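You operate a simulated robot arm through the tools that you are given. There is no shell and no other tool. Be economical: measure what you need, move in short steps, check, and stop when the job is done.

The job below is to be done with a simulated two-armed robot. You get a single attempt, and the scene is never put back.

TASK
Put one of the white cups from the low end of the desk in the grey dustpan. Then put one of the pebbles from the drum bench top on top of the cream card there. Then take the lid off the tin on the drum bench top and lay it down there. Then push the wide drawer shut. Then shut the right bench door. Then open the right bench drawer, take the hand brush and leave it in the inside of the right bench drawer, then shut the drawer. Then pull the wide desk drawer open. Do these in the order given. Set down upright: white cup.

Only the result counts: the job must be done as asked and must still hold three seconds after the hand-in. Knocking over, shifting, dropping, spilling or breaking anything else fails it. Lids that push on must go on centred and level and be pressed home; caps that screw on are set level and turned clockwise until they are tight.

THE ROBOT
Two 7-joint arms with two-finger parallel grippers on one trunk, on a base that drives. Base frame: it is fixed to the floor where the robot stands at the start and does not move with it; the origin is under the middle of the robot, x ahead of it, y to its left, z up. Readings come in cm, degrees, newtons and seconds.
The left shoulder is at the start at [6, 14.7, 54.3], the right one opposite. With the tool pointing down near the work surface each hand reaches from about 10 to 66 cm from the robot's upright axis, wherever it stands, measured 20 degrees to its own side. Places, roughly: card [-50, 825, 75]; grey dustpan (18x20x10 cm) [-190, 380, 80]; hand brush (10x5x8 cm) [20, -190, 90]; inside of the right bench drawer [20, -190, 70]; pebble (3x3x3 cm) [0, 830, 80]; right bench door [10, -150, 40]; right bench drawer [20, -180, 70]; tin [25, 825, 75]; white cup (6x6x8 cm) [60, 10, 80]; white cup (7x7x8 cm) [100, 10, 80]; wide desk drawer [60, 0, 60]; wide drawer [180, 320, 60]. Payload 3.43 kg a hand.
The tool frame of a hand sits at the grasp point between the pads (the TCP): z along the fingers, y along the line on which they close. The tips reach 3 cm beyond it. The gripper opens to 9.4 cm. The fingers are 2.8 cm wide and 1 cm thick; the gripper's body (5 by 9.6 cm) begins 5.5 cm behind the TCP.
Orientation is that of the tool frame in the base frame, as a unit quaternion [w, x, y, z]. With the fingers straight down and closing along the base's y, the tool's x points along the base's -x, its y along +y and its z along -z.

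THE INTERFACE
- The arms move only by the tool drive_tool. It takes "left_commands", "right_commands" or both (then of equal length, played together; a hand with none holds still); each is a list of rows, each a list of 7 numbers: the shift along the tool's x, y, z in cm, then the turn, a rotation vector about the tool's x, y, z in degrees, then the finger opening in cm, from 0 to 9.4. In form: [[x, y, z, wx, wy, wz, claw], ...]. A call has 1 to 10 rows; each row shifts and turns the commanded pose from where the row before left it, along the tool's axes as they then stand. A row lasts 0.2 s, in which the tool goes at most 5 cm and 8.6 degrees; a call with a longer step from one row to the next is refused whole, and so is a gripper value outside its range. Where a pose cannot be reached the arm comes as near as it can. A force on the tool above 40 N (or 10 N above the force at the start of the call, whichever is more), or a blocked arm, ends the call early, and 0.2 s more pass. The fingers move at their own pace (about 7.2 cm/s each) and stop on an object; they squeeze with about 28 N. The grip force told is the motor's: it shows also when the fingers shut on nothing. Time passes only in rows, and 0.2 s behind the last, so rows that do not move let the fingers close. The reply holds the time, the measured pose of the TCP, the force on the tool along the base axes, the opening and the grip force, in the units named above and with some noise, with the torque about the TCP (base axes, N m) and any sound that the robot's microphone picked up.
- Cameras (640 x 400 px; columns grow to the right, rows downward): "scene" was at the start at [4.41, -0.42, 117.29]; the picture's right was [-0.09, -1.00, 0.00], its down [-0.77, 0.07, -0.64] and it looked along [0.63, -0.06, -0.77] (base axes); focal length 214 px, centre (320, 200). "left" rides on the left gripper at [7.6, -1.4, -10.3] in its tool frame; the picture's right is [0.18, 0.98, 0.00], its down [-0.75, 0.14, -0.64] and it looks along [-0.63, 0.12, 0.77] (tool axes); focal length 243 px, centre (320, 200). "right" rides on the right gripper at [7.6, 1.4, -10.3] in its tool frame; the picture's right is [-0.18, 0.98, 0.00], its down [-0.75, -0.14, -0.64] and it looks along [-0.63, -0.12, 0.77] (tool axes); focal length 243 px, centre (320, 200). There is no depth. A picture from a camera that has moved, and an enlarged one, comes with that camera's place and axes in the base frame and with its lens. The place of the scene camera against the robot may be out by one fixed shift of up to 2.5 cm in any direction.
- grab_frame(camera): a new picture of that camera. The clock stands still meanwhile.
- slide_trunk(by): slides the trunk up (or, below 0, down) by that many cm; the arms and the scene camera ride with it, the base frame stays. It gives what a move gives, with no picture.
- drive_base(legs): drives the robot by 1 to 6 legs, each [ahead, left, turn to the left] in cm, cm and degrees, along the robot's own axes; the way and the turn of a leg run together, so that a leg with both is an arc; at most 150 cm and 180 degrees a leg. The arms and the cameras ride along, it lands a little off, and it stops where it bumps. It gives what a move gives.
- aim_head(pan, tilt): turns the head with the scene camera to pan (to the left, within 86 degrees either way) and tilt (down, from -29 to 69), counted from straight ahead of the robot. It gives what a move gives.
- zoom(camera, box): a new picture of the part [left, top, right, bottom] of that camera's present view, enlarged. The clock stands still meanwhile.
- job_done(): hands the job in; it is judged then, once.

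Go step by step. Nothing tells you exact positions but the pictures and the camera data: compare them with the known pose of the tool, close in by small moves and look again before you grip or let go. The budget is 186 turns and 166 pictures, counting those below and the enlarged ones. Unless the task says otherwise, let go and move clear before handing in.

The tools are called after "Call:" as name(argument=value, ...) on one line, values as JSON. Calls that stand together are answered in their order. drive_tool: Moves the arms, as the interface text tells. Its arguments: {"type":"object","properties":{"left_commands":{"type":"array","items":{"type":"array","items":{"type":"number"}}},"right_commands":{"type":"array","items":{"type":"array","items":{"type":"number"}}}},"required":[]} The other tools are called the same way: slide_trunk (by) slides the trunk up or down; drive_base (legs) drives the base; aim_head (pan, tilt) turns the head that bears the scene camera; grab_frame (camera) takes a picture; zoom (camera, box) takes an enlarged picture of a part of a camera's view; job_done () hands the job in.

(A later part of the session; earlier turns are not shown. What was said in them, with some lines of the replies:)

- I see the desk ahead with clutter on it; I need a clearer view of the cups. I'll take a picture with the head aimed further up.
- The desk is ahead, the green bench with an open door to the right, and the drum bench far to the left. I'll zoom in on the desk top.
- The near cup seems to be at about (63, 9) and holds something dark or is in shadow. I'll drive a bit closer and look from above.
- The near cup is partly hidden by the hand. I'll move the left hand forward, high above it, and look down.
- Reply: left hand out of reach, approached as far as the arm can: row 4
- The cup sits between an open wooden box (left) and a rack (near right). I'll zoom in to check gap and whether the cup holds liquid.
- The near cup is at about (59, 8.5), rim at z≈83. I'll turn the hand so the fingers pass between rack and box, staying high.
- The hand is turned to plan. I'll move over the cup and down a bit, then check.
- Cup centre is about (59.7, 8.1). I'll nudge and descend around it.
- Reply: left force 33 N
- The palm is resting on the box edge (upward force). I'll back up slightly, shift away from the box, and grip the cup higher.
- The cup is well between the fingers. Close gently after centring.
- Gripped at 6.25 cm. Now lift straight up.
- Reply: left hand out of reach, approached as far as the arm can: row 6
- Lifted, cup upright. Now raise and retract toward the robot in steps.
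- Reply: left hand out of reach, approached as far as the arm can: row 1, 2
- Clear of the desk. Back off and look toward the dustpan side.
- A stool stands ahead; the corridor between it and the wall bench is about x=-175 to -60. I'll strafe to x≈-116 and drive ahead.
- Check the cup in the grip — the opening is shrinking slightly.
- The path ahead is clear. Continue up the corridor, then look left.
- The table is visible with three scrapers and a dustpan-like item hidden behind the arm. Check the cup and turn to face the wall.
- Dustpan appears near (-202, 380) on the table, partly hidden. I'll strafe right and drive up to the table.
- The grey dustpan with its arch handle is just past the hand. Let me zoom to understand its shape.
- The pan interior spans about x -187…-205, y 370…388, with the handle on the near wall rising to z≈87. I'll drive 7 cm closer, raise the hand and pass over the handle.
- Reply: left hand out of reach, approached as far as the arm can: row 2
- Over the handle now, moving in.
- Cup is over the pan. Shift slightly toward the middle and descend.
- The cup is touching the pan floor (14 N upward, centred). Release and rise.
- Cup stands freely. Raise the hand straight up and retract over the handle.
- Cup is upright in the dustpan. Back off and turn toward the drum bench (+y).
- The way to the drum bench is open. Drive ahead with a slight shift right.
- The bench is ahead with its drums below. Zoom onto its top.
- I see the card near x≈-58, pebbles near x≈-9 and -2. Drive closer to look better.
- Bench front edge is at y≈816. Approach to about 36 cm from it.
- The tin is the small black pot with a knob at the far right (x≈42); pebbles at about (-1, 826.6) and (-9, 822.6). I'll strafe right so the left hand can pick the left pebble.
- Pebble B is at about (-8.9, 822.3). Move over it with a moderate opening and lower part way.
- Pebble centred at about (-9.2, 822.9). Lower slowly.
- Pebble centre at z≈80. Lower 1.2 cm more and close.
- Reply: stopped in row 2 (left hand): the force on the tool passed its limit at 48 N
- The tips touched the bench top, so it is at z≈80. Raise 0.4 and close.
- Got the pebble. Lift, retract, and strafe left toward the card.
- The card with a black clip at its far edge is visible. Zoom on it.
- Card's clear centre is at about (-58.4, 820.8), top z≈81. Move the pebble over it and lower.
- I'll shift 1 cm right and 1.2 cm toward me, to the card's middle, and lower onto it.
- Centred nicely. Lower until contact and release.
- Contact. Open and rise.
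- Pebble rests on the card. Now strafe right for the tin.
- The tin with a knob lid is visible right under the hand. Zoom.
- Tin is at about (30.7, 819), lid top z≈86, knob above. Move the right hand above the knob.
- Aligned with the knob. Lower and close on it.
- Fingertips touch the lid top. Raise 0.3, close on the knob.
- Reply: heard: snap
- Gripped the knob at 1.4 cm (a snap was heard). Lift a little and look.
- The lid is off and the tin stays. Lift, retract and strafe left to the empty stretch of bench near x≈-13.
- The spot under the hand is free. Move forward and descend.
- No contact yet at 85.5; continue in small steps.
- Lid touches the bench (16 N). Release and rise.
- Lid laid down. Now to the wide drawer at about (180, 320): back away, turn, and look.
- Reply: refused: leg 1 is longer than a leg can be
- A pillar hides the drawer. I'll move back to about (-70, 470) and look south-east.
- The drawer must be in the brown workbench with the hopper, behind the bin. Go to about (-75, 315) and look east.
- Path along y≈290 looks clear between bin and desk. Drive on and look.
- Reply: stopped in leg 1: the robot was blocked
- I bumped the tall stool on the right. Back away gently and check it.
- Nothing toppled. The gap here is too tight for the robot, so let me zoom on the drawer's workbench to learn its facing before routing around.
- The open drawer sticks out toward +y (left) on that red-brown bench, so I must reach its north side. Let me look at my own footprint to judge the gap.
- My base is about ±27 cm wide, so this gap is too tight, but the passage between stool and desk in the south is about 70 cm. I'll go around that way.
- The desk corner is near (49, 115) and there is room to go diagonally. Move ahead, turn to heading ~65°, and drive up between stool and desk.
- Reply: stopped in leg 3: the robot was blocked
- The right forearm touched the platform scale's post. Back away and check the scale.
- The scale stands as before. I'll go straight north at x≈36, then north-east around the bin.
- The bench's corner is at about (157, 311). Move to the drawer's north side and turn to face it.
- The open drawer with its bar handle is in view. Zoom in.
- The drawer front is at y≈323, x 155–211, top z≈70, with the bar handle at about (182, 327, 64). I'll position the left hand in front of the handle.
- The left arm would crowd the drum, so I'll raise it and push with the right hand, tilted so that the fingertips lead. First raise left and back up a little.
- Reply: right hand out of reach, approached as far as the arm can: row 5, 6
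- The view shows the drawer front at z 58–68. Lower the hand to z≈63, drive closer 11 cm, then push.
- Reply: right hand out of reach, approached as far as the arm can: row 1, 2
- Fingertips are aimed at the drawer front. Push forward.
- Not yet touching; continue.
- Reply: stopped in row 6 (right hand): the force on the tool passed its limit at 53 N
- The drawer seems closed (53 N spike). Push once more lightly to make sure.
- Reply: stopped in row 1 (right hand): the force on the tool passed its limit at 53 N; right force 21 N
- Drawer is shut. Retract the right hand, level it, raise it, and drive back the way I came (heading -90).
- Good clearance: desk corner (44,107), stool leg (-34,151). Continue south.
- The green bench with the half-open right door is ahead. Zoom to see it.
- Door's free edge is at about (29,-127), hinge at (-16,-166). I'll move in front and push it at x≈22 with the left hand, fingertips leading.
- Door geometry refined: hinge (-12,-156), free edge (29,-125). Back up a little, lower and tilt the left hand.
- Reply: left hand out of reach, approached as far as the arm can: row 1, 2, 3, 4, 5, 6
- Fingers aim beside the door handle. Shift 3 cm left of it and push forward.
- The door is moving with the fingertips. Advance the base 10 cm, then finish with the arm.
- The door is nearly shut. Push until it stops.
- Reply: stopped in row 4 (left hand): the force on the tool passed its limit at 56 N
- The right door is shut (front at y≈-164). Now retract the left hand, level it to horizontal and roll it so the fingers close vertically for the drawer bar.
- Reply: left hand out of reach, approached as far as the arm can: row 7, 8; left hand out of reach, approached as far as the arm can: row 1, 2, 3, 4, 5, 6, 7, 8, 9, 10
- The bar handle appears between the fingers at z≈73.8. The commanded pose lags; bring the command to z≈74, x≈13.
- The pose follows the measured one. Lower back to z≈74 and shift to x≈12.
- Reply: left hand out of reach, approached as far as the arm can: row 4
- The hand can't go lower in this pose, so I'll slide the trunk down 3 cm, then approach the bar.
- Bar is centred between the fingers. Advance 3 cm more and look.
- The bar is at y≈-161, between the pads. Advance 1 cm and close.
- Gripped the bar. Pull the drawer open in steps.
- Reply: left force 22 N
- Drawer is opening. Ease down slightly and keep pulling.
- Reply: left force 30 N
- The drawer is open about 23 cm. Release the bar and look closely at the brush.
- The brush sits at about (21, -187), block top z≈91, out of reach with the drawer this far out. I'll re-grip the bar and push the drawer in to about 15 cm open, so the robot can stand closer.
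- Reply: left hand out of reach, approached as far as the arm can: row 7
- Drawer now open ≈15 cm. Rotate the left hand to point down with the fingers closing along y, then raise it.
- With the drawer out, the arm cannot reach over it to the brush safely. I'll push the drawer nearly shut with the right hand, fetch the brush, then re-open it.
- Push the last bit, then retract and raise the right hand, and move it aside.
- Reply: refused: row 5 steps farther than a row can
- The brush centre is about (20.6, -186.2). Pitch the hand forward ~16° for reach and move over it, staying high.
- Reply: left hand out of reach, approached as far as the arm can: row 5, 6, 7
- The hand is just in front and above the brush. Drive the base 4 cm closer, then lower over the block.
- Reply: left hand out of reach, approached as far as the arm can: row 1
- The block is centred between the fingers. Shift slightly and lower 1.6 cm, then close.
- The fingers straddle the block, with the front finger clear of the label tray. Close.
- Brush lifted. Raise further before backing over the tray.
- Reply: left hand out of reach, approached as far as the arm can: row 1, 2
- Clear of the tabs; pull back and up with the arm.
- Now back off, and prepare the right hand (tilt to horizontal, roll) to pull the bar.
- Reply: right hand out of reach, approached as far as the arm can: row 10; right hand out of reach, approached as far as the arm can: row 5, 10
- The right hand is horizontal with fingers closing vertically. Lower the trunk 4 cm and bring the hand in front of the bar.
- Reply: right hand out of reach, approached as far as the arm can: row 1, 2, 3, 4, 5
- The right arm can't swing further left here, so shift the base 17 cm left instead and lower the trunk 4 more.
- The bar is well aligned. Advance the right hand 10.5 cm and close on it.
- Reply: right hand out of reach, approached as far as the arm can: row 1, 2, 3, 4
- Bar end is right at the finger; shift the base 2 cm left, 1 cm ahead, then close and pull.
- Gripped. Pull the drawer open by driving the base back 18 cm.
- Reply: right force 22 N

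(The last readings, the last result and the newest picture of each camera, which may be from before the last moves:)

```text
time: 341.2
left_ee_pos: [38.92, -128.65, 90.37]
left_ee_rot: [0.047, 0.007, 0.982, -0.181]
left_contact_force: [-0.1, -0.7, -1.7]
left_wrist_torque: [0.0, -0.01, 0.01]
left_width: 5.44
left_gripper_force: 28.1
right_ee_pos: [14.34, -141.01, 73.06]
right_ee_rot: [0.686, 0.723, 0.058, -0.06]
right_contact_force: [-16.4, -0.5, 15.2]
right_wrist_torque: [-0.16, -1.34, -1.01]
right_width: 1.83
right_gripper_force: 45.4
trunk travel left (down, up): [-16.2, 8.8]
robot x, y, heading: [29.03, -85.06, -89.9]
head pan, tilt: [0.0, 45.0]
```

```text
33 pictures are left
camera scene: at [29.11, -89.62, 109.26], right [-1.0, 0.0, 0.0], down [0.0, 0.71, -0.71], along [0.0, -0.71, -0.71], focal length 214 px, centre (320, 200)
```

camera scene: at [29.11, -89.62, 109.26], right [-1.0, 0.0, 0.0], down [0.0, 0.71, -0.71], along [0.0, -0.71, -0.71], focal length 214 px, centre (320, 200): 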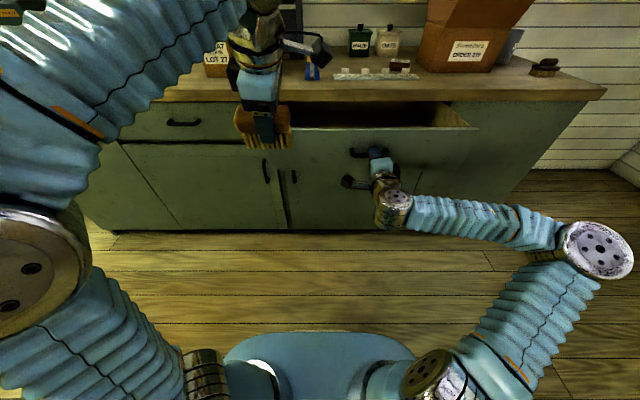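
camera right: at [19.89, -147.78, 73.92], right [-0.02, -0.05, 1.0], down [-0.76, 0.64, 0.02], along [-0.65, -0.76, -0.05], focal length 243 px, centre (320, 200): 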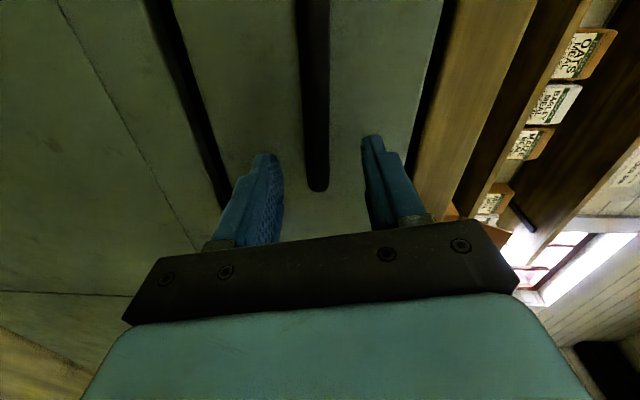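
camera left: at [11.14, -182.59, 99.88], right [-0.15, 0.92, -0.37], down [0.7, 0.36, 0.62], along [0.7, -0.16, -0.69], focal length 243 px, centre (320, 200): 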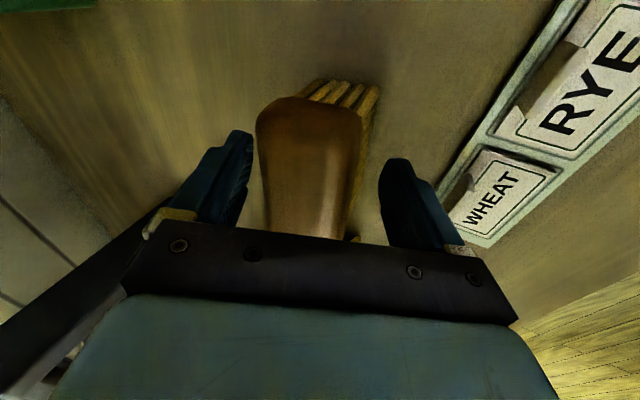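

The drawer is open ≈19 cm and I keep holding the bar with the right hand. Now move the brush over the drawer with the left hand.

Call:
drive_tool(left_commands=[[1.55, -3.3, 1.1, 0, 0, 0, 3], [1.55, -3.3, 1.1, 0, 0, 0, 3], [1.55, -3.3, 1.15, 0, 0, 0, 3], [1.55, -3.3, 1.15, 0, 0, 0, 3], [1.55, -3.3, 1.2, 0, 0, 0, 3], [1.55, -3.3, 1.25, 0, 0, 0, 3], [1.55, -3.3, 1.25, 0, 0, 0, 3]])

Call:
grab_frame(camera="left")

Call:
grab_frame(camera="scene")

```text
time: 342.8
left_ee_pos: [32.65, -141.67, 87.81]
left_ee_rot: [0.047, 0.008, 0.982, -0.181]
left_contact_force: [0.6, -0.5, -1.0]
left_wrist_torque: [0.02, -0.01, -0.02]
left_width: 5.41
left_gripper_force: 28.3
left hand out of reach, approached as far as the arm can: row 4, 5, 6, 7
right_ee_pos: [14.16, -141.08, 73.08]
right_ee_rot: [0.685, 0.723, 0.058, -0.059]
right_contact_force: [-6.5, -0.5, 8.3]
right_wrist_torque: [-0.11, -1.37, -0.28]
right_width: 1.83
right_gripper_force: 45.0
trunk travel left (down, up): [-16.2, 8.8]
robot x, y, heading: [29.36, -84.66, -90.1]
head pan, tilt: [0.0, 45.0]
```

```text
32 pictures are left
camera left: at [24.19, -139.37, 97.13], right [-0.15, 0.92, -0.37], down [0.7, 0.36, 0.62], along [0.7, -0.16, -0.69], focal length 243 px, centre (320, 200)
```

left: 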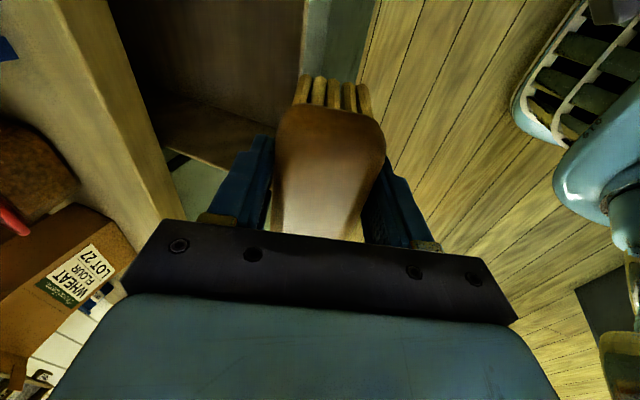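

```text
31 pictures are left
camera scene: at [29.16, -89.66, 109.25], right [-1.0, 0.0, 0.0], down [0.0, 0.71, -0.71], along [0.0, -0.71, -0.71], focal length 214 px, centre (320, 200)
```

scene: 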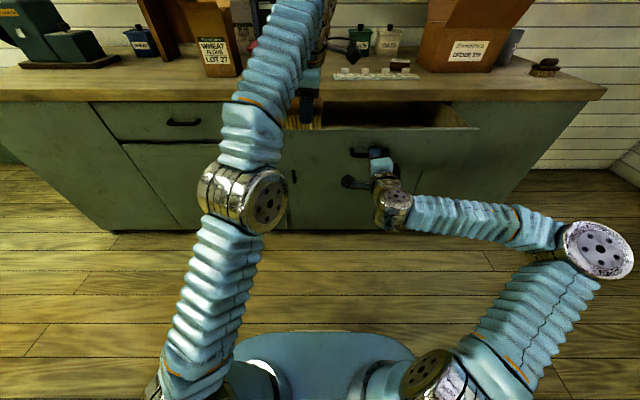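

The left arm lacks ~12 cm of reach. Release the bar, back the right hand off, and drive the base closer.

Call:
drive_tool(right_commands=[[0, 0, 0, 0, 0, 0, 3], [0, 0, 0, 0, 0, 0, 5], [0, 0, 0, 0, 0, 0, 5], [0, 0, -4, 0, 0, 0, 5], [0, 0, -4, 0, 0, 0, 5], [0, 0, -4, 0, 0, 0, 5], [0, 0, -4, 0, 0, 0, 5], [0, 0, -3, 0, 0, 0, 5]])

Call:
drive_base(legs=[[12, 0, 0]])

Call:
grab_frame(camera="left")

```text
time: 344.6
left_ee_pos: [32.74, -141.69, 87.99]
left_ee_rot: [0.047, 0.007, 0.982, -0.181]
left_contact_force: [-0.3, 0.4, -1.2]
left_wrist_torque: [0.04, 0.02, 0.03]
left_width: 5.45
left_gripper_force: 28.8
right_ee_pos: [16.18, -126.97, 78.92]
right_ee_rot: [0.684, 0.725, 0.058, -0.059]
right_contact_force: [0.3, 0.1, 1.1]
right_wrist_torque: [0.0, 0.05, -0.01]
right_width: 5.0
right_gripper_force: 0.0
right hand out of reach, approached as far as the arm can: row 6, 7, 8
trunk travel left (down, up): [-16.2, 8.8]
robot x, y, heading: [29.3, -84.93, -89.8]
head pan, tilt: [0.0, 45.0]
```

```text
time: 345.8
left_ee_pos: [32.63, -153.73, 87.88]
left_ee_rot: [0.048, 0.007, 0.982, -0.181]
left_contact_force: [0.1, 0.7, -1.0]
left_wrist_torque: [0.01, -0.02, 0.01]
left_width: 5.39
left_gripper_force: 28.3
right_ee_pos: [16.07, -139.18, 79.06]
right_ee_rot: [0.685, 0.724, 0.058, -0.058]
right_contact_force: [-0.1, 0.1, -0.9]
right_wrist_torque: [0.01, -0.02, 0.01]
right_width: 5.01
right_gripper_force: 0.1
trunk travel left (down, up): [-16.2, 8.8]
robot x, y, heading: [29.29, -96.8, -89.9]
head pan, tilt: [0.0, 45.0]
```

```text
30 pictures are left
camera left: at [24.24, -151.48, 97.11], right [-0.15, 0.92, -0.37], down [0.7, 0.36, 0.62], along [0.7, -0.16, -0.69], focal length 243 px, centre (320, 200)
```

left: 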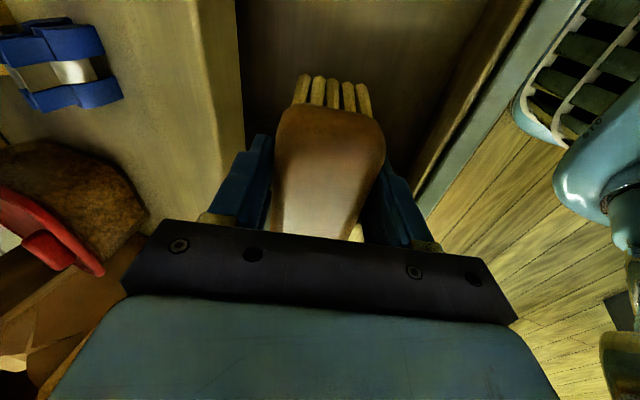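

The brush is over the drawer opening. Shift 4 cm right, then lower into it.

Call:
drive_tool(left_commands=[[2, -0.9, 0.3, 0, 0, 0, 3], [2, 0, -0.2, 0, 0, 0, 3], [0, 0.71, 1.86, 0, 0, 0, 3], [0, 0.71, 1.86, 0, 0, 0, 3], [0, 0.71, 1.86, 0, 0, 0, 3], [0, 0.71, 1.86, 0, 0, 0, 3]])

Call:
grab_frame(camera="left")

```text
time: 347.2
left_ee_pos: [29.67, -152.8, 79.07]
left_ee_rot: [0.047, 0.008, 0.982, -0.181]
left_contact_force: [-0.6, 0.1, -1.8]
left_wrist_torque: [-0.01, 0.02, 0.03]
left_width: 5.4
left_gripper_force: 28.0
left hand out of reach, approached as far as the arm can: row 1, 2
right_ee_pos: [16.19, -139.11, 79.0]
right_ee_rot: [0.685, 0.724, 0.058, -0.058]
right_contact_force: [-0.4, 0.3, 0.0]
right_wrist_torque: [-0.01, -0.02, 0.01]
right_width: 5.01
right_gripper_force: 0.2
trunk travel left (down, up): [-16.2, 8.8]
robot x, y, heading: [28.97, -96.69, -89.8]
head pan, tilt: [0.0, 45.0]
```

```text
29 pictures are left
camera left: at [21.03, -150.48, 88.26], right [-0.15, 0.92, -0.37], down [0.7, 0.36, 0.62], along [0.7, -0.16, -0.69], focal length 243 px, centre (320, 200)
```

left: 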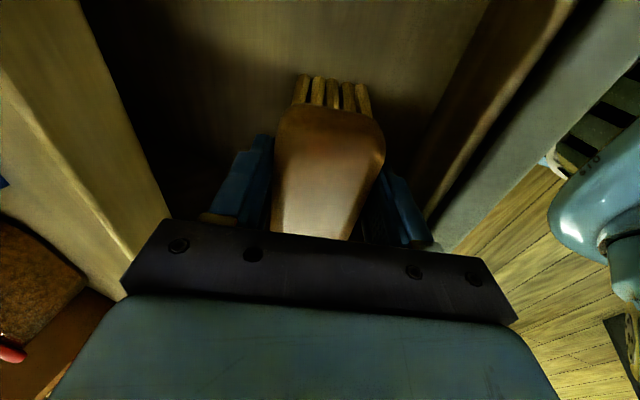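

Inside the drawer opening. Shift 1 cm back from the front, and lower until contact.

Call:
drive_tool(left_commands=[[0, -0.9, 0.4, 0, 0, 0, 3], [0, 0.36, 0.93, 0, 0, 0, 3], [0, 0.36, 0.93, 0, 0, 0, 3], [0, 0.25, 0.6, 0, 0, 0, 3]])

```text
time: 348.2
left_ee_pos: [29.76, -153.86, 76.4]
left_ee_rot: [0.047, 0.008, 0.982, -0.181]
left_contact_force: [0.1, -0.5, -2.0]
left_wrist_torque: [0.02, 0.02, 0.0]
left_width: 5.39
left_gripper_force: 28.0
right_ee_pos: [16.28, -139.18, 79.16]
right_ee_rot: [0.685, 0.724, 0.058, -0.06]
right_contact_force: [-0.7, 0.6, -0.8]
right_wrist_torque: [0.0, 0.04, 0.0]
right_width: 5.02
right_gripper_force: 0.1
trunk travel left (down, up): [-16.2, 8.8]
robot x, y, heading: [29.72, -96.62, -89.8]
head pan, tilt: [0.0, 45.0]
```

Call:
drive_tool(left_commands=[[0, 0.36, 0.93, 0, 0, 0, 3], [0, 0.25, 0.6, 0, 0, 0, 3], [0, 0.25, 0.6, 0, 0, 0, 3]])

Call:
zoom(camera="scene", box=[200, 60, 460, 220])

```text
time: 349.0
left_ee_pos: [29.97, -153.87, 74.15]
left_ee_rot: [0.048, 0.006, 0.982, -0.181]
left_contact_force: [-0.7, -0.4, -1.3]
left_wrist_torque: [-0.01, 0.01, 0.01]
left_width: 5.42
left_gripper_force: 28.2
right_ee_pos: [16.25, -139.16, 79.09]
right_ee_rot: [0.685, 0.724, 0.058, -0.059]
right_contact_force: [0.2, -0.3, -1.1]
right_wrist_torque: [0.02, 0.03, -0.01]
right_width: 4.99
right_gripper_force: 0.0
trunk travel left (down, up): [-16.2, 8.8]
robot x, y, heading: [29.62, -97.14, -89.8]
head pan, tilt: [0.0, 45.0]
```

```text
2.46 times, centred on (330, 140) of scene
camera zoom: at [29.24, -101.8, 109.24], right [-1.0, 0.0, 0.0], down [0.0, 0.71, -0.71], along [0.0, -0.71, -0.71], focal length 528 px, centre (295, 348)
```

zoom: 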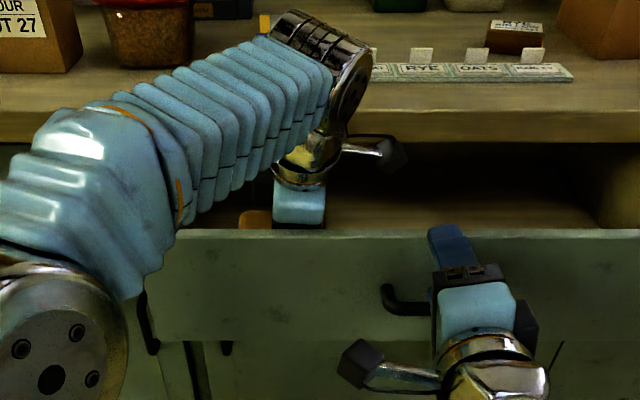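

Still no contact; keep lowering gently.

Call:
drive_tool(left_commands=[[0, 0.1, 0.6, 0, 0, 0, 3], [0, 0.1, 0.6, 0, 0, 0, 3], [0, 0.1, 0.6, 0, 0, 0, 3]])

```text
time: 349.8
left_ee_pos: [30.07, -154.0, 72.94]
left_ee_rot: [0.045, 0.007, 0.982, -0.184]
left_contact_force: [-1.9, -1.0, 35.2]
left_wrist_torque: [1.83, 0.55, 0.35]
left_width: 5.47
left_gripper_force: 28.2
right_ee_pos: [16.28, -139.05, 79.22]
right_ee_rot: [0.685, 0.724, 0.059, -0.059]
right_contact_force: [-0.9, -0.3, -0.6]
right_wrist_torque: [-0.01, -0.03, -0.03]
right_width: 5.01
right_gripper_force: 0.1
trunk travel left (down, up): [-16.2, 8.8]
robot x, y, heading: [29.74, -96.54, -89.8]
head pan, tilt: [0.0, 45.0]
```

Contact is likely the palm on the drawer front's edge. Lift slightly, move 2 cm further in, and lower again.

Call:
drive_tool(left_commands=[[0, -0.3, -0.8, 0, 0, 0, 3], [0, -1.1, 0.4, 0, 0, 0, 3], [0, -1.1, 0.4, 0, 0, 0, 3], [0, 0.2, 0.6, 0, 0, 0, 3], [0, 0.2, 0.6, 0, 0, 0, 3]])

Call:
grab_frame(camera="left")

```text
time: 351.0
left_ee_pos: [30.27, -156.57, 72.27]
left_ee_rot: [0.047, 0.007, 0.982, -0.184]
left_contact_force: [0.8, -0.8, 27.2]
left_wrist_torque: [-0.01, 0.08, 0.07]
left_width: 5.43
left_gripper_force: 27.8
right_ee_pos: [16.23, -139.02, 79.19]
right_ee_rot: [0.685, 0.724, 0.058, -0.059]
right_contact_force: [0.5, 0.6, 0.5]
right_wrist_torque: [-0.01, -0.02, -0.04]
right_width: 5.02
right_gripper_force: 0.0
trunk travel left (down, up): [-16.2, 8.8]
robot x, y, heading: [29.97, -96.74, -90.1]
head pan, tilt: [0.0, 45.0]
```

```text
27 pictures are left
camera left: at [21.8, -154.17, 81.6], right [-0.15, 0.92, -0.37], down [0.7, 0.37, 0.62], along [0.7, -0.17, -0.69], focal length 243 px, centre (320, 200)
```

left: 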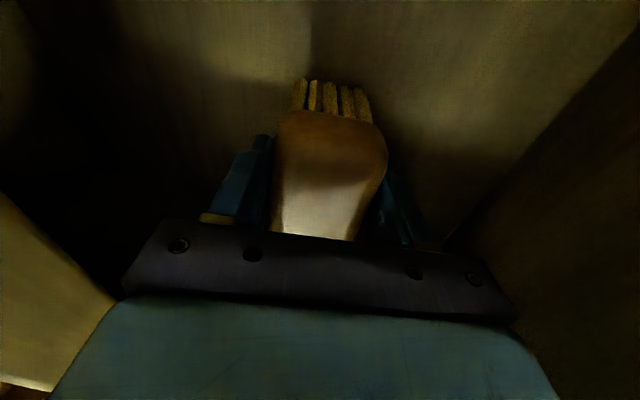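

The brush rests on the drawer bottom. Release it and rise vertically.

Call:
drive_tool(left_commands=[[0, 0, 0, 0, 0, 0, 6], [0, 0, 0, 0, 0, 0, 7], [0, 0, 0, 0, 0, 0, 7], [0, -0.7, -1.86, 0, 0, 0, 7], [0, -0.7, -1.86, 0, 0, 0, 7], [0, -0.7, -1.86, 0, 0, 0, 7], [0, -0.7, -1.86, 0, 0, 0, 7], [0, -0.5, -1.86, 0, 0, 0, 7], [0, -0.2, -1.86, 0, 0, 0, 7], [0, 0, -1.86, 0, 0, 0, 7]])

Call:
drive_base(legs=[[-14, 0, 0]])

Call:
grab_frame(camera="scene")

```text
time: 353.2
left_ee_pos: [29.08, -154.68, 85.06]
left_ee_rot: [0.047, 0.007, 0.983, -0.18]
left_contact_force: [-0.8, 0.5, 0.9]
left_wrist_torque: [0.04, 0.02, 0.0]
left_width: 6.97
left_gripper_force: 0.1
left hand out of reach, approached as far as the arm can: row 10
right_ee_pos: [16.28, -139.23, 79.01]
right_ee_rot: [0.685, 0.724, 0.058, -0.059]
right_contact_force: [-0.6, -0.5, -0.2]
right_wrist_torque: [0.01, 0.02, 0.01]
right_width: 4.99
right_gripper_force: 0.0
trunk travel left (down, up): [-16.2, 8.8]
robot x, y, heading: [29.49, -96.68, -89.8]
head pan, tilt: [0.0, 45.0]
```

```text
time: 354.5
left_ee_pos: [29.34, -140.8, 85.14]
left_ee_rot: [0.048, 0.006, 0.982, -0.182]
left_contact_force: [-1.0, -0.7, 0.0]
left_wrist_torque: [-0.01, 0.01, -0.01]
left_width: 7.0
left_gripper_force: 0.0
right_ee_pos: [16.38, -125.21, 79.1]
right_ee_rot: [0.685, 0.724, 0.06, -0.058]
right_contact_force: [-0.7, 0.1, 0.7]
right_wrist_torque: [-0.01, 0.03, 0.0]
right_width: 5.01
right_gripper_force: 0.0
trunk travel left (down, up): [-16.2, 8.8]
robot x, y, heading: [29.66, -83.17, -89.5]
head pan, tilt: [0.0, 45.0]
```

```text
26 pictures are left
camera scene: at [29.19, -87.83, 109.24], right [-1.0, -0.01, 0.0], down [0.0, 0.71, -0.71], along [0.0, -0.71, -0.71], focal length 214 px, centre (320, 200)
```

scene: 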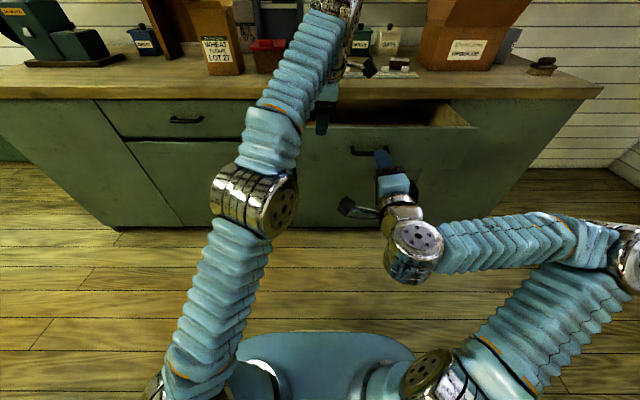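

The brush is in the drawer. Raise/retract the left hand, close the right fingers and aim them at the drawer front's upper strip (z≈77), then push.

Call:
drive_tool(left_commands=[[0, 1.5, -3, 0, 0, 0, 7], [0, 2.8, -3, 0, 0, 0, 7], [0, 2.8, -3, 0, 0, 0, 7], [0, 2.8, -3, 0, 0, 0, 7], [0, 2.8, -3, 0, 0, 0, 7]], right_commands=[[0, 0, 0, 0, 0, 0, 0], [0, 0, 0, 0, 0, 0, 0], [0, 0, 0, 0, 0, 0, 0], [0, 0, 0, 0, 0, 0, 0], [0, 0, 0, 0, 0, 0, 0]])

Call:
slide_trunk(by=-2.6)

Call:
drive_base(legs=[[12, 0, -0.5]])

Call:
grab_frame(camera="right")

```text
time: 355.7
left_ee_pos: [28.09, -123.49, 94.5]
left_ee_rot: [0.048, 0.005, 0.982, -0.181]
left_contact_force: [0.2, 0.6, -1.1]
left_wrist_torque: [0.02, -0.02, 0.02]
left_width: 7.01
left_gripper_force: 0.0
right_ee_pos: [16.31, -125.21, 78.99]
right_ee_rot: [0.685, 0.724, 0.06, -0.057]
right_contact_force: [-0.2, -0.7, -0.2]
right_wrist_torque: [0.02, 0.0, 0.0]
right_width: 0.02
right_gripper_force: 27.8
trunk travel left (down, up): [-16.2, 8.8]
robot x, y, heading: [29.06, -82.64, -89.8]
head pan, tilt: [0.0, 45.0]
```

```text
time: 356.4
left_ee_pos: [28.01, -123.44, 91.83]
left_ee_rot: [0.048, 0.006, 0.982, -0.181]
left_contact_force: [0.3, 0.0, 0.7]
left_wrist_torque: [-0.02, -0.01, 0.0]
left_width: 7.03
left_gripper_force: 0.1
right_ee_pos: [16.36, -125.18, 76.46]
right_ee_rot: [0.685, 0.724, 0.06, -0.057]
right_contact_force: [-0.3, -0.7, -0.1]
right_wrist_torque: [0.02, 0.0, 0.03]
right_width: 0.0
right_gripper_force: 27.7
trunk travel left (down, up): [-13.6, 11.4]
robot x, y, heading: [29.42, -82.94, -89.7]
head pan, tilt: [0.0, 45.0]
```

```text
time: 357.7
left_ee_pos: [27.62, -135.08, 91.82]
left_ee_rot: [0.046, 0.012, 0.982, -0.181]
left_contact_force: [0.5, -0.1, -0.4]
left_wrist_torque: [-0.02, -0.03, -0.02]
left_width: 7.01
left_gripper_force: 0.0
right_ee_pos: [15.73, -136.89, 76.33]
right_ee_rot: [0.685, 0.724, 0.056, -0.061]
right_contact_force: [-0.3, 0.4, -0.9]
right_wrist_torque: [-0.02, -0.01, -0.02]
right_width: 0.0
right_gripper_force: 28.0
trunk travel left (down, up): [-13.6, 11.4]
robot x, y, heading: [29.28, -94.61, -90.6]
head pan, tilt: [0.0, 45.0]
```

```text
25 pictures are left
camera right: at [23.76, -126.56, 77.1], right [-0.02, -0.06, 1.0], down [-0.76, 0.65, 0.02], along [-0.65, -0.76, -0.05], focal length 243 px, centre (320, 200)
```

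right: 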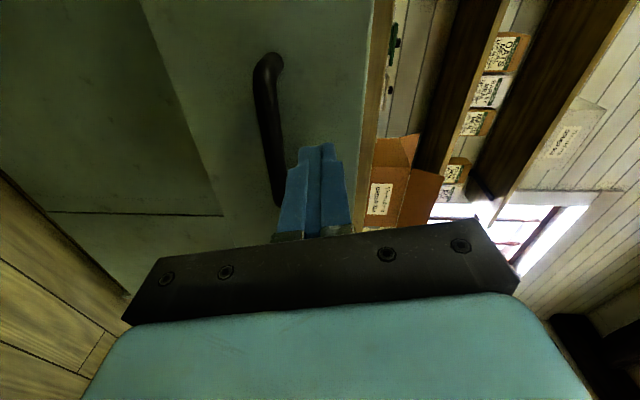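

Fingers are above the bar and below the top edge. Push: base 9 cm, then arm.

Call:
drive_base(legs=[[10, 0, 0.3]])

Call:
drive_tool(right_commands=[[0, 0, 2.5, 0, 0, 0, 0], [0, 0, 2.5, 0, 0, 0, 0], [0, 0, 2.5, 0, 0, 0, 0], [0, 0, 2.5, 0, 0, 0, 0], [0, 0, 1.5, 0, 0, 0, 0]])

Call:
grab_frame(camera="right")

```text
time: 358.8
left_ee_pos: [27.93, -145.4, 91.8]
left_ee_rot: [0.047, 0.007, 0.982, -0.182]
left_contact_force: [0.0, -0.1, -0.2]
left_wrist_torque: [0.01, 0.02, 0.0]
left_width: 7.01
left_gripper_force: 0.1
right_ee_pos: [16.26, -147.06, 76.59]
right_ee_rot: [0.685, 0.724, 0.058, -0.059]
right_contact_force: [0.7, 0.6, -0.2]
right_wrist_torque: [-0.02, 0.01, 0.03]
right_width: 0.01
right_gripper_force: 27.8
trunk travel left (down, up): [-13.6, 11.4]
robot x, y, heading: [29.31, -105.15, -89.8]
head pan, tilt: [0.0, 45.0]
```

```text
time: 360.0
left_ee_pos: [27.91, -145.37, 91.91]
left_ee_rot: [0.048, 0.007, 0.982, -0.181]
left_contact_force: [-1.1, 0.0, 0.6]
left_wrist_torque: [0.0, -0.03, -0.03]
left_width: 7.01
left_gripper_force: 0.1
right_ee_pos: [16.08, -158.83, 75.78]
right_ee_rot: [0.684, 0.725, 0.059, -0.059]
right_contact_force: [-0.2, 0.3, 0.6]
right_wrist_torque: [0.03, 0.0, 0.0]
right_width: 0.01
right_gripper_force: 27.7
trunk travel left (down, up): [-13.6, 11.4]
robot x, y, heading: [29.4, -105.1, -90.0]
head pan, tilt: [0.0, 45.0]
```

```text
24 pictures are left
camera right: at [23.83, -148.47, 76.44], right [-0.02, -0.06, 1.0], down [-0.76, 0.64, 0.02], along [-0.64, -0.76, -0.05], focal length 243 px, centre (320, 200)
```

right: 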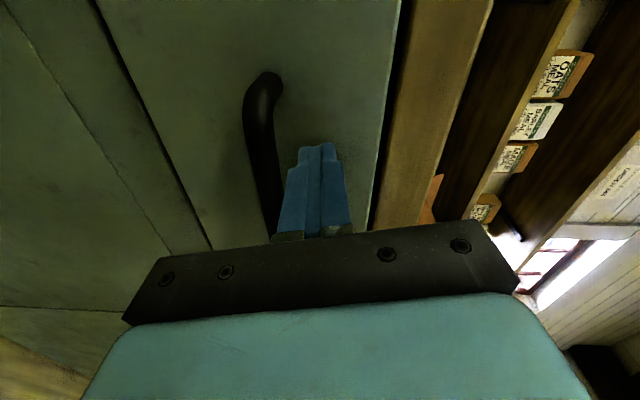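

Nearly closed. Push the last bit until it stops.

Call:
drive_tool(right_commands=[[0, 0.06, 1, 0, 0, 0, 0], [0, 0.06, 1, 0, 0, 0, 0], [0, 0.06, 1, 0, 0, 0, 0], [0, 0.06, 1, 0, 0, 0, 0], [0, 0.06, 1, 0, 0, 0, 0], [0, 0.06, 1, 0, 0, 0, 0]])

Call:
grab_frame(camera="right")

```text
time: 361.2
left_ee_pos: [27.83, -145.22, 91.94]
left_ee_rot: [0.047, 0.007, 0.982, -0.182]
left_contact_force: [0.2, 0.5, 0.2]
left_wrist_torque: [0.0, 0.03, -0.01]
left_width: 7.01
left_gripper_force: 0.1
right_ee_pos: [14.76, -162.14, 75.94]
right_ee_rot: [0.684, 0.725, 0.061, -0.057]
right_contact_force: [-4.3, 23.1, 1.7]
right_wrist_torque: [-0.2, -0.02, -0.36]
right_width: 0.0
right_gripper_force: 28.1
right hand out of reach, approached as far as the arm can: row 1, 2, 3, 4, 5
trunk travel left (down, up): [-13.6, 11.4]
robot x, y, heading: [29.25, -104.63, -89.9]
head pan, tilt: [0.0, 45.0]
stopped in row 5 (right hand): the force on the tool passed its limit at 58 N (the readings are from after the stop); the commanded pose is now the measured one
```

```text
23 pictures are left
camera right: at [22.51, -151.89, 76.58], right [-0.02, -0.06, 1.0], down [-0.77, 0.64, 0.02], along [-0.64, -0.77, -0.05], focal length 243 px, centre (320, 200)
```

right: 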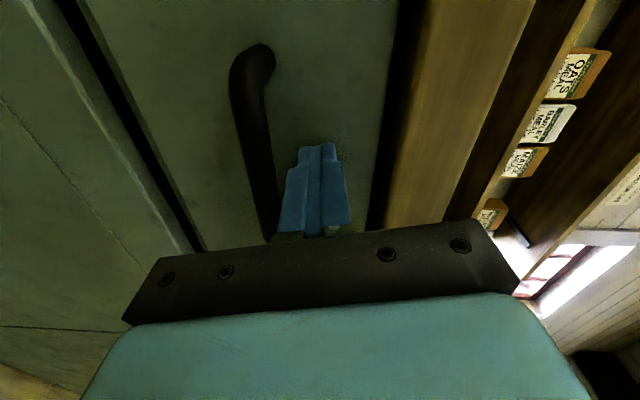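

The right bench drawer is shut with the brush inside. Retract, and drive round to face the desk (heading 0) for the wide desk drawer.

Call:
drive_tool(right_commands=[[0, 0, -3, 0, 0, 0, 0], [0, 0, -4, 0, 0, 0, 0], [0, 0, -4, 0, 0, 0, 2], [0, 0, -4, 0, 0, 0, 4]])

Call:
drive_base(legs=[[-28, 0, 0], [0, -55, 0], [0, 0, 90], [0, 80, 0]])

Call:
aim_head(pan=0, tilt=38)

Call:
grab_frame(camera="scene")

```text
time: 362.2
left_ee_pos: [27.82, -145.25, 91.78]
left_ee_rot: [0.048, 0.007, 0.982, -0.182]
left_contact_force: [0.4, -0.3, 0.2]
left_wrist_torque: [0.02, 0.02, 0.03]
left_width: 6.99
left_gripper_force: 0.0
right_ee_pos: [14.56, -147.58, 76.77]
right_ee_rot: [0.682, 0.726, 0.062, -0.056]
right_contact_force: [-0.3, -0.9, 0.4]
right_wrist_torque: [0.01, -0.05, 0.01]
right_width: 3.97
right_gripper_force: 0.2
trunk travel left (down, up): [-13.6, 11.4]
robot x, y, heading: [29.57, -104.79, -89.7]
head pan, tilt: [0.0, 45.0]
```

```text
time: 374.6
left_ee_pos: [16.53, 1.58, 91.86]
left_ee_rot: [0.161, -0.68, 0.709, -0.097]
left_contact_force: [0.4, 0.2, -0.1]
left_wrist_torque: [0.02, -0.02, 0.0]
left_width: 6.99
left_gripper_force: 0.1
right_ee_pos: [18.41, -11.69, 76.84]
right_ee_rot: [0.529, 0.476, 0.55, 0.436]
right_contact_force: [0.6, 0.0, -0.7]
right_wrist_torque: [0.02, 0.02, 0.01]
right_width: 4.03
right_gripper_force: 0.1
trunk travel left (down, up): [-13.6, 11.4]
robot x, y, heading: [-23.6, 4.01, -1.0]
head pan, tilt: [0.0, 45.0]
```

```text
time: 375.3
left_ee_pos: [16.51, 1.54, 91.96]
left_ee_rot: [0.161, -0.68, 0.708, -0.096]
left_contact_force: [0.0, -0.3, -0.6]
left_wrist_torque: [0.03, 0.0, 0.01]
left_width: 6.99
left_gripper_force: 0.1
right_ee_pos: [18.56, -11.68, 76.84]
right_ee_rot: [0.529, 0.477, 0.55, 0.437]
right_contact_force: [0.4, -0.2, 0.7]
right_wrist_torque: [0.01, 0.0, -0.02]
right_width: 4.01
right_gripper_force: 0.1
trunk travel left (down, up): [-13.6, 11.4]
robot x, y, heading: [-23.74, 3.9, -1.6]
head pan, tilt: [0.0, 38.0]
```

```text
22 pictures are left
camera scene: at [-18.44, 4.23, 107.67], right [-0.02, -1.0, 0.0], down [-0.62, 0.01, -0.79], along [0.79, -0.02, -0.62], focal length 214 px, centre (320, 200)
```

scene: 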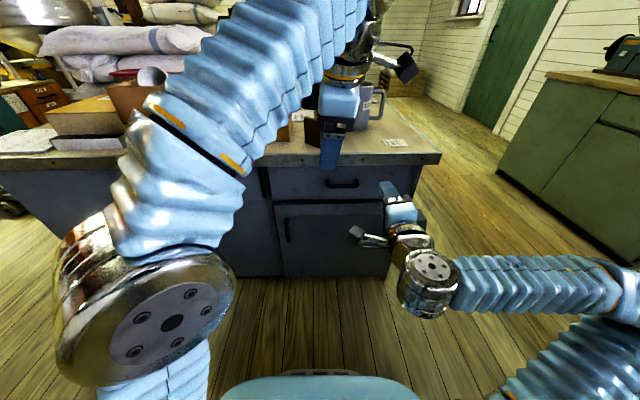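

The desk's right drawer (y≈-20…+22, handle ≈(39,-4,69.5)) is the wide desk drawer. Align the right hand: lower the trunk 7 cm and strafe.

Call:
slide_trunk(by=-7)

Call:
drive_base(legs=[[0, 8, 1.6]])

Call:
grab_frame(camera="right")

```text
time: 376.4
left_ee_pos: [16.6, 1.51, 84.94]
left_ee_rot: [0.16, -0.681, 0.708, -0.096]
left_contact_force: [-0.1, 0.5, 0.2]
left_wrist_torque: [-0.01, 0.01, 0.03]
left_width: 7.0
left_gripper_force: 0.1
right_ee_pos: [18.51, -11.61, 69.8]
right_ee_rot: [0.529, 0.477, 0.551, 0.436]
right_contact_force: [0.2, 0.2, 0.6]
right_wrist_torque: [0.0, 0.0, 0.01]
right_width: 3.98
right_gripper_force: 0.0
trunk travel left (down, up): [-6.6, 18.4]
robot x, y, heading: [-23.95, 4.54, -1.1]
head pan, tilt: [0.0, 38.0]
```

```text
time: 377.5
left_ee_pos: [16.8, 10.58, 84.94]
left_ee_rot: [0.162, -0.691, 0.698, -0.094]
left_contact_force: [0.4, 0.0, -0.3]
left_wrist_torque: [0.03, 0.02, -0.02]
left_width: 6.98
left_gripper_force: 0.1
right_ee_pos: [18.93, -2.5, 69.84]
right_ee_rot: [0.522, 0.469, 0.557, 0.444]
right_contact_force: [-0.9, -0.4, -0.8]
right_wrist_torque: [0.01, 0.03, 0.0]
right_width: 4.02
right_gripper_force: 0.0
trunk travel left (down, up): [-6.6, 18.4]
robot x, y, heading: [-23.82, 12.18, 0.4]
head pan, tilt: [0.0, 38.0]
```

```text
21 pictures are left
camera right: at [8.71, 5.23, 70.49], right [0.06, -0.02, 1.0], down [-0.64, -0.77, 0.03], along [0.77, -0.64, -0.06], focal length 243 px, centre (320, 200)
```

right: 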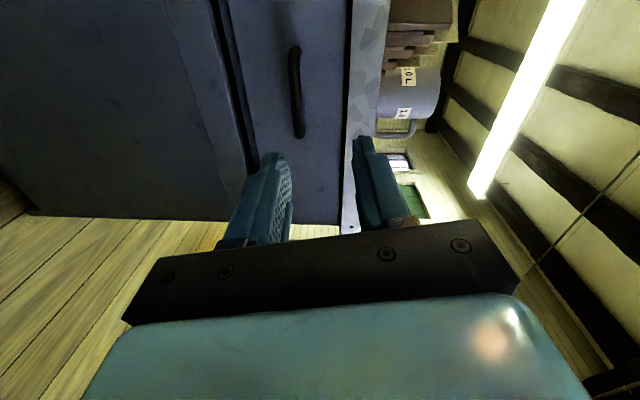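

Bar is at about (37, -3.5, 65.8). Lower the trunk 4 cm and approach by driving 14 cm.

Call:
slide_trunk(by=-4)

Call:
drive_tool(right_commands=[[0, 0, 0, 0, 0, 0, 5]], left_commands=[[0, 0, 0, 0, 0, 0, 2]])

Call:
drive_base(legs=[[13, -1, -0.4]])

Call:
grab_frame(camera="right")

```text
time: 378.3
left_ee_pos: [16.68, 10.61, 80.93]
left_ee_rot: [0.163, -0.69, 0.699, -0.095]
left_contact_force: [0.3, -0.6, -0.5]
left_wrist_torque: [-0.01, 0.02, 0.0]
left_width: 7.0
left_gripper_force: 0.0
right_ee_pos: [18.99, -2.62, 65.78]
right_ee_rot: [0.522, 0.469, 0.557, 0.443]
right_contact_force: [0.4, -0.4, 0.1]
right_wrist_torque: [0.0, 0.01, 0.04]
right_width: 3.99
right_gripper_force: 0.1
trunk travel left (down, up): [-2.6, 22.4]
robot x, y, heading: [-23.96, 12.24, 0.3]
head pan, tilt: [0.0, 38.0]
```

```text
time: 378.7
left_ee_pos: [16.77, 10.66, 80.9]
left_ee_rot: [0.162, -0.689, 0.7, -0.093]
left_contact_force: [0.3, -0.2, -0.1]
left_wrist_torque: [-0.01, 0.0, 0.0]
left_width: 2.0
left_gripper_force: 0.1
right_ee_pos: [18.96, -2.57, 65.69]
right_ee_rot: [0.522, 0.469, 0.557, 0.444]
right_contact_force: [0.5, 0.4, -0.1]
right_wrist_torque: [0.02, 0.0, -0.01]
right_width: 5.02
right_gripper_force: 0.1
trunk travel left (down, up): [-2.6, 22.4]
robot x, y, heading: [-23.7, 12.29, 0.4]
head pan, tilt: [0.0, 38.0]
```

```text
time: 380.0
left_ee_pos: [29.58, 9.4, 80.86]
left_ee_rot: [0.161, -0.688, 0.701, -0.096]
left_contact_force: [0.4, 0.1, -0.4]
left_wrist_torque: [0.0, 0.0, 0.04]
left_width: 2.0
left_gripper_force: 0.0
right_ee_pos: [31.87, -3.82, 65.82]
right_ee_rot: [0.524, 0.471, 0.555, 0.442]
right_contact_force: [-0.7, -0.5, 0.3]
right_wrist_torque: [0.01, 0.01, -0.01]
right_width: 4.99
right_gripper_force: 0.0
trunk travel left (down, up): [-2.6, 22.4]
robot x, y, heading: [-10.93, 10.92, 0.0]
head pan, tilt: [0.0, 38.0]
```

```text
20 pictures are left
camera right: at [21.58, 4.05, 66.49], right [0.06, -0.02, 1.0], down [-0.64, -0.76, 0.03], along [0.76, -0.64, -0.06], focal length 243 px, centre (320, 200)
```

right: 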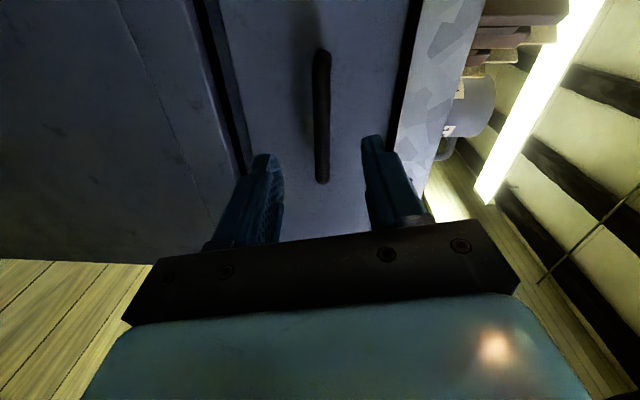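

Aligned. Advance 5 cm and close on the bar.

Call:
drive_base(legs=[[5, 0, 0]])

Call:
drive_tool(right_commands=[[0, 0, 0, 0, 0, 0, 3], [0, 0, 0, 0, 0, 0, 1], [0, 0, 0, 0, 0, 0, 0.5], [0, 0, 0, 0, 0, 0, 0.5]])

```text
time: 380.9
left_ee_pos: [34.65, 9.26, 80.89]
left_ee_rot: [0.161, -0.687, 0.702, -0.095]
left_contact_force: [1.1, -1.2, -1.1]
left_wrist_torque: [0.0, 0.01, 0.03]
left_width: 1.98
left_gripper_force: 0.1
right_ee_pos: [36.76, -3.94, 65.86]
right_ee_rot: [0.525, 0.472, 0.555, 0.44]
right_contact_force: [0.2, 0.2, 0.0]
right_wrist_torque: [-0.01, 0.02, -0.03]
right_width: 5.01
right_gripper_force: 0.2
trunk travel left (down, up): [-2.6, 22.4]
robot x, y, heading: [-5.68, 11.2, -0.3]
head pan, tilt: [0.0, 38.0]
```

```text
time: 381.9
left_ee_pos: [34.65, 9.32, 80.89]
left_ee_rot: [0.162, -0.688, 0.702, -0.095]
left_contact_force: [0.7, 0.8, 0.4]
left_wrist_torque: [0.02, 0.02, -0.01]
left_width: 2.0
left_gripper_force: 0.1
right_ee_pos: [36.73, -3.87, 65.76]
right_ee_rot: [0.525, 0.471, 0.556, 0.44]
right_contact_force: [0.2, 0.8, 0.4]
right_wrist_torque: [-0.02, 0.01, 0.01]
right_width: 0.5
right_gripper_force: 0.1
trunk travel left (down, up): [-2.6, 22.4]
robot x, y, heading: [-6.24, 11.26, 0.0]
head pan, tilt: [0.0, 38.0]
```

The fingers closed on nothing; look.

Call:
grab_frame(camera="right")

```text
19 pictures are left
camera right: at [26.62, 3.97, 66.49], right [0.06, -0.02, 1.0], down [-0.65, -0.76, 0.03], along [0.76, -0.65, -0.06], focal length 243 px, centre (320, 200)
```

right: 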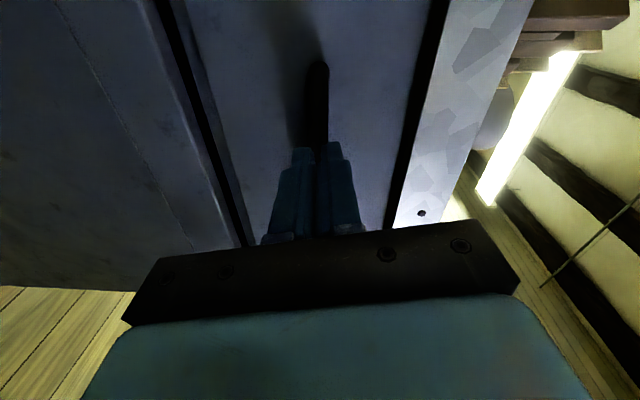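

The bar is ~2 cm beyond the tips. Open, advance 4 cm, close again.

Call:
drive_tool(right_commands=[[0, 0, 0, 0, 0, 0, 3], [0, 0, 0, 0, 0, 0, 5], [0, 0, 0, 0, 0, 0, 5]])

Call:
drive_base(legs=[[3.3, 0, 0]])

Call:
drive_tool(right_commands=[[0, 0, 0, 0, 0, 0, 3], [0, 0, 0, 0, 0, 0, 1], [0, 0, 0, 0, 0, 0, 0.5], [0, 0, 0, 0, 0, 0, 0.5]])

```text
time: 382.7
left_ee_pos: [34.64, 9.34, 81.0]
left_ee_rot: [0.161, -0.687, 0.702, -0.095]
left_contact_force: [-0.8, -0.6, -0.2]
left_wrist_torque: [0.01, -0.02, 0.03]
left_width: 2.0
left_gripper_force: 0.1
right_ee_pos: [36.8, -3.94, 65.9]
right_ee_rot: [0.524, 0.471, 0.555, 0.441]
right_contact_force: [-0.5, 0.0, 0.1]
right_wrist_torque: [0.0, -0.03, -0.03]
right_width: 5.0
right_gripper_force: 0.1
trunk travel left (down, up): [-2.6, 22.4]
robot x, y, heading: [-5.91, 10.94, 0.1]
head pan, tilt: [0.0, 38.0]
```

```text
time: 383.6
left_ee_pos: [37.94, 9.34, 80.87]
left_ee_rot: [0.162, -0.687, 0.702, -0.095]
left_contact_force: [0.0, -0.3, -0.6]
left_wrist_torque: [-0.01, -0.01, 0.0]
left_width: 1.97
left_gripper_force: 0.0
right_ee_pos: [40.05, -3.92, 65.75]
right_ee_rot: [0.525, 0.471, 0.555, 0.441]
right_contact_force: [0.0, 0.1, 0.5]
right_wrist_torque: [-0.02, 0.01, 0.02]
right_width: 5.0
right_gripper_force: 0.1
trunk travel left (down, up): [-2.6, 22.4]
robot x, y, heading: [-2.86, 11.06, -0.2]
head pan, tilt: [0.0, 38.0]
```

```text
time: 384.6
left_ee_pos: [38.04, 9.36, 81.04]
left_ee_rot: [0.162, -0.688, 0.701, -0.095]
left_contact_force: [0.4, -0.7, 0.0]
left_wrist_torque: [-0.01, -0.01, -0.03]
left_width: 2.0
left_gripper_force: 0.1
right_ee_pos: [40.17, -4.03, 65.43]
right_ee_rot: [0.522, 0.474, 0.559, 0.438]
right_contact_force: [-3.1, -0.3, -10.5]
right_wrist_torque: [1.32, 0.04, -0.22]
right_width: 2.04
right_gripper_force: 45.0
trunk travel left (down, up): [-2.6, 22.4]
robot x, y, heading: [-2.31, 10.81, -0.2]
head pan, tilt: [0.0, 38.0]
stopped in row 4 (right hand): the force on the tool passed its limit at 41 N (the readings are from after the stop); the commanded pose is now the measured one
```

Gripped the bar (width 2.0). Pull the drawer open by backing the base.

Call:
drive_base(legs=[[-24, 0, 0]])

Call:
grab_frame(camera="scene")

```text
time: 386.4
left_ee_pos: [13.98, 9.35, 80.84]
left_ee_rot: [0.161, -0.686, 0.703, -0.096]
left_contact_force: [-0.2, -0.7, -0.6]
left_wrist_torque: [0.02, -0.05, -0.01]
left_width: 2.02
left_gripper_force: 0.0
right_ee_pos: [16.12, -4.04, 65.43]
right_ee_rot: [0.523, 0.474, 0.557, 0.438]
right_contact_force: [-1.7, -3.1, -17.0]
right_wrist_torque: [1.22, 0.11, 0.28]
right_width: 1.87
right_gripper_force: 45.3
trunk travel left (down, up): [-2.6, 22.4]
robot x, y, heading: [-26.42, 11.43, -0.5]
head pan, tilt: [0.0, 38.0]
```

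```text
18 pictures are left
camera scene: at [-20.99, 11.36, 96.66], right [-0.01, -1.0, 0.0], down [-0.62, 0.01, -0.79], along [0.79, -0.01, -0.62], focal length 214 px, centre (320, 200)
```

scene: 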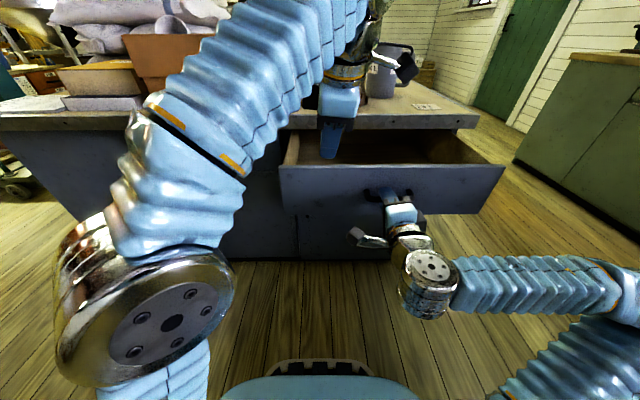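

The desk drawer is open ≈24 cm. Release the bar and back away, then check the whole desk front.

Call:
drive_tool(right_commands=[[0, 0, 0, 0, 0, 0, 3], [0, 0, 0, 0, 0, 0, 5], [0, 0, 0, 0, 0, 0, 5]])

Call:
drive_base(legs=[[-30, 0, 0], [0, 0, -25]])

Call:
aim_head(pan=50, tilt=25)

Call:
grab_frame(camera="scene")

```text
time: 387.2
left_ee_pos: [14.03, 9.34, 80.82]
left_ee_rot: [0.161, -0.686, 0.703, -0.095]
left_contact_force: [0.1, -0.1, -0.9]
left_wrist_torque: [-0.03, -0.01, 0.0]
left_width: 2.0
left_gripper_force: 0.2
right_ee_pos: [16.0, -3.99, 65.59]
right_ee_rot: [0.524, 0.473, 0.557, 0.438]
right_contact_force: [1.1, -0.2, 0.4]
right_wrist_torque: [0.01, 0.0, 0.0]
right_width: 5.0
right_gripper_force: 0.0
trunk travel left (down, up): [-2.6, 22.4]
robot x, y, heading: [-26.14, 10.83, -0.5]
head pan, tilt: [0.0, 38.0]
```

```text
time: 390.5
left_ee_pos: [-20.13, -7.38, 80.9]
left_ee_rot: [0.137, -0.521, 0.833, -0.127]
left_contact_force: [1.0, 0.2, 1.0]
left_wrist_torque: [0.04, 0.0, 0.0]
left_width: 2.01
left_gripper_force: 0.0
right_ee_pos: [-23.78, -20.38, 65.57]
right_ee_rot: [0.605, 0.582, 0.442, 0.316]
right_contact_force: [-0.4, -0.6, -0.1]
right_wrist_torque: [-0.01, 0.0, 0.01]
right_width: 4.98
right_gripper_force: 0.1
trunk travel left (down, up): [-2.6, 22.4]
robot x, y, heading: [-56.32, 11.33, -25.0]
head pan, tilt: [0.0, 38.0]
```

```text
time: 391.7
left_ee_pos: [-20.09, -7.38, 81.02]
left_ee_rot: [0.138, -0.521, 0.833, -0.127]
left_contact_force: [-0.4, -0.4, 0.8]
left_wrist_torque: [0.0, 0.03, -0.01]
left_width: 2.02
left_gripper_force: 0.1
right_ee_pos: [-23.82, -20.25, 65.44]
right_ee_rot: [0.605, 0.581, 0.443, 0.317]
right_contact_force: [-1.2, -0.5, 0.0]
right_wrist_torque: [0.03, 0.02, 0.03]
right_width: 5.01
right_gripper_force: 0.0
trunk travel left (down, up): [-2.6, 22.4]
robot x, y, heading: [-56.58, 11.08, -25.0]
head pan, tilt: [50.0, 25.0]
```

```text
17 pictures are left
camera scene: at [-50.76, 16.6, 98.7], right [0.42, -0.91, 0.0], down [-0.38, -0.18, -0.91], along [0.82, 0.38, -0.42], focal length 214 px, centre (320, 200)
```

scene: 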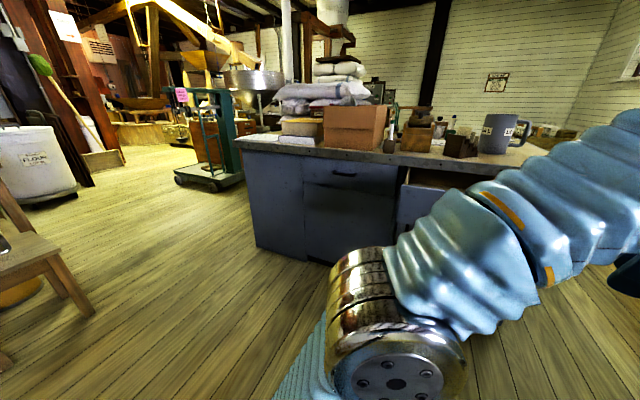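

The desk shows a second drawer centred at y≈46. The one I opened spans y≈-20…22, so it matches the given place for the wide desk drawer, and both hands are clear. Everything is done in order, so I'm handing in.

Call:
job_done()

```text
The job is handed in.
```

I did all seven steps in order and handed the job in, but I don't know how it was judged. After each step, camera views or contact forces showed it was done.

- **Bumps on the way:** the robot's base bumped the tall stool near (-40, 280), and its right arm touched something near the platform scale at (110, 225). I backed off both times and saw nothing knocked over.
- **Card:** it slid about half a centimetre when I set the pebble on it.
- **Bench drawer:** I couldn't reach the brush with the right bench drawer fully open. So I opened it, pushed it nearly shut to fetch the brush, opened it again to put the brush in, and shut it.
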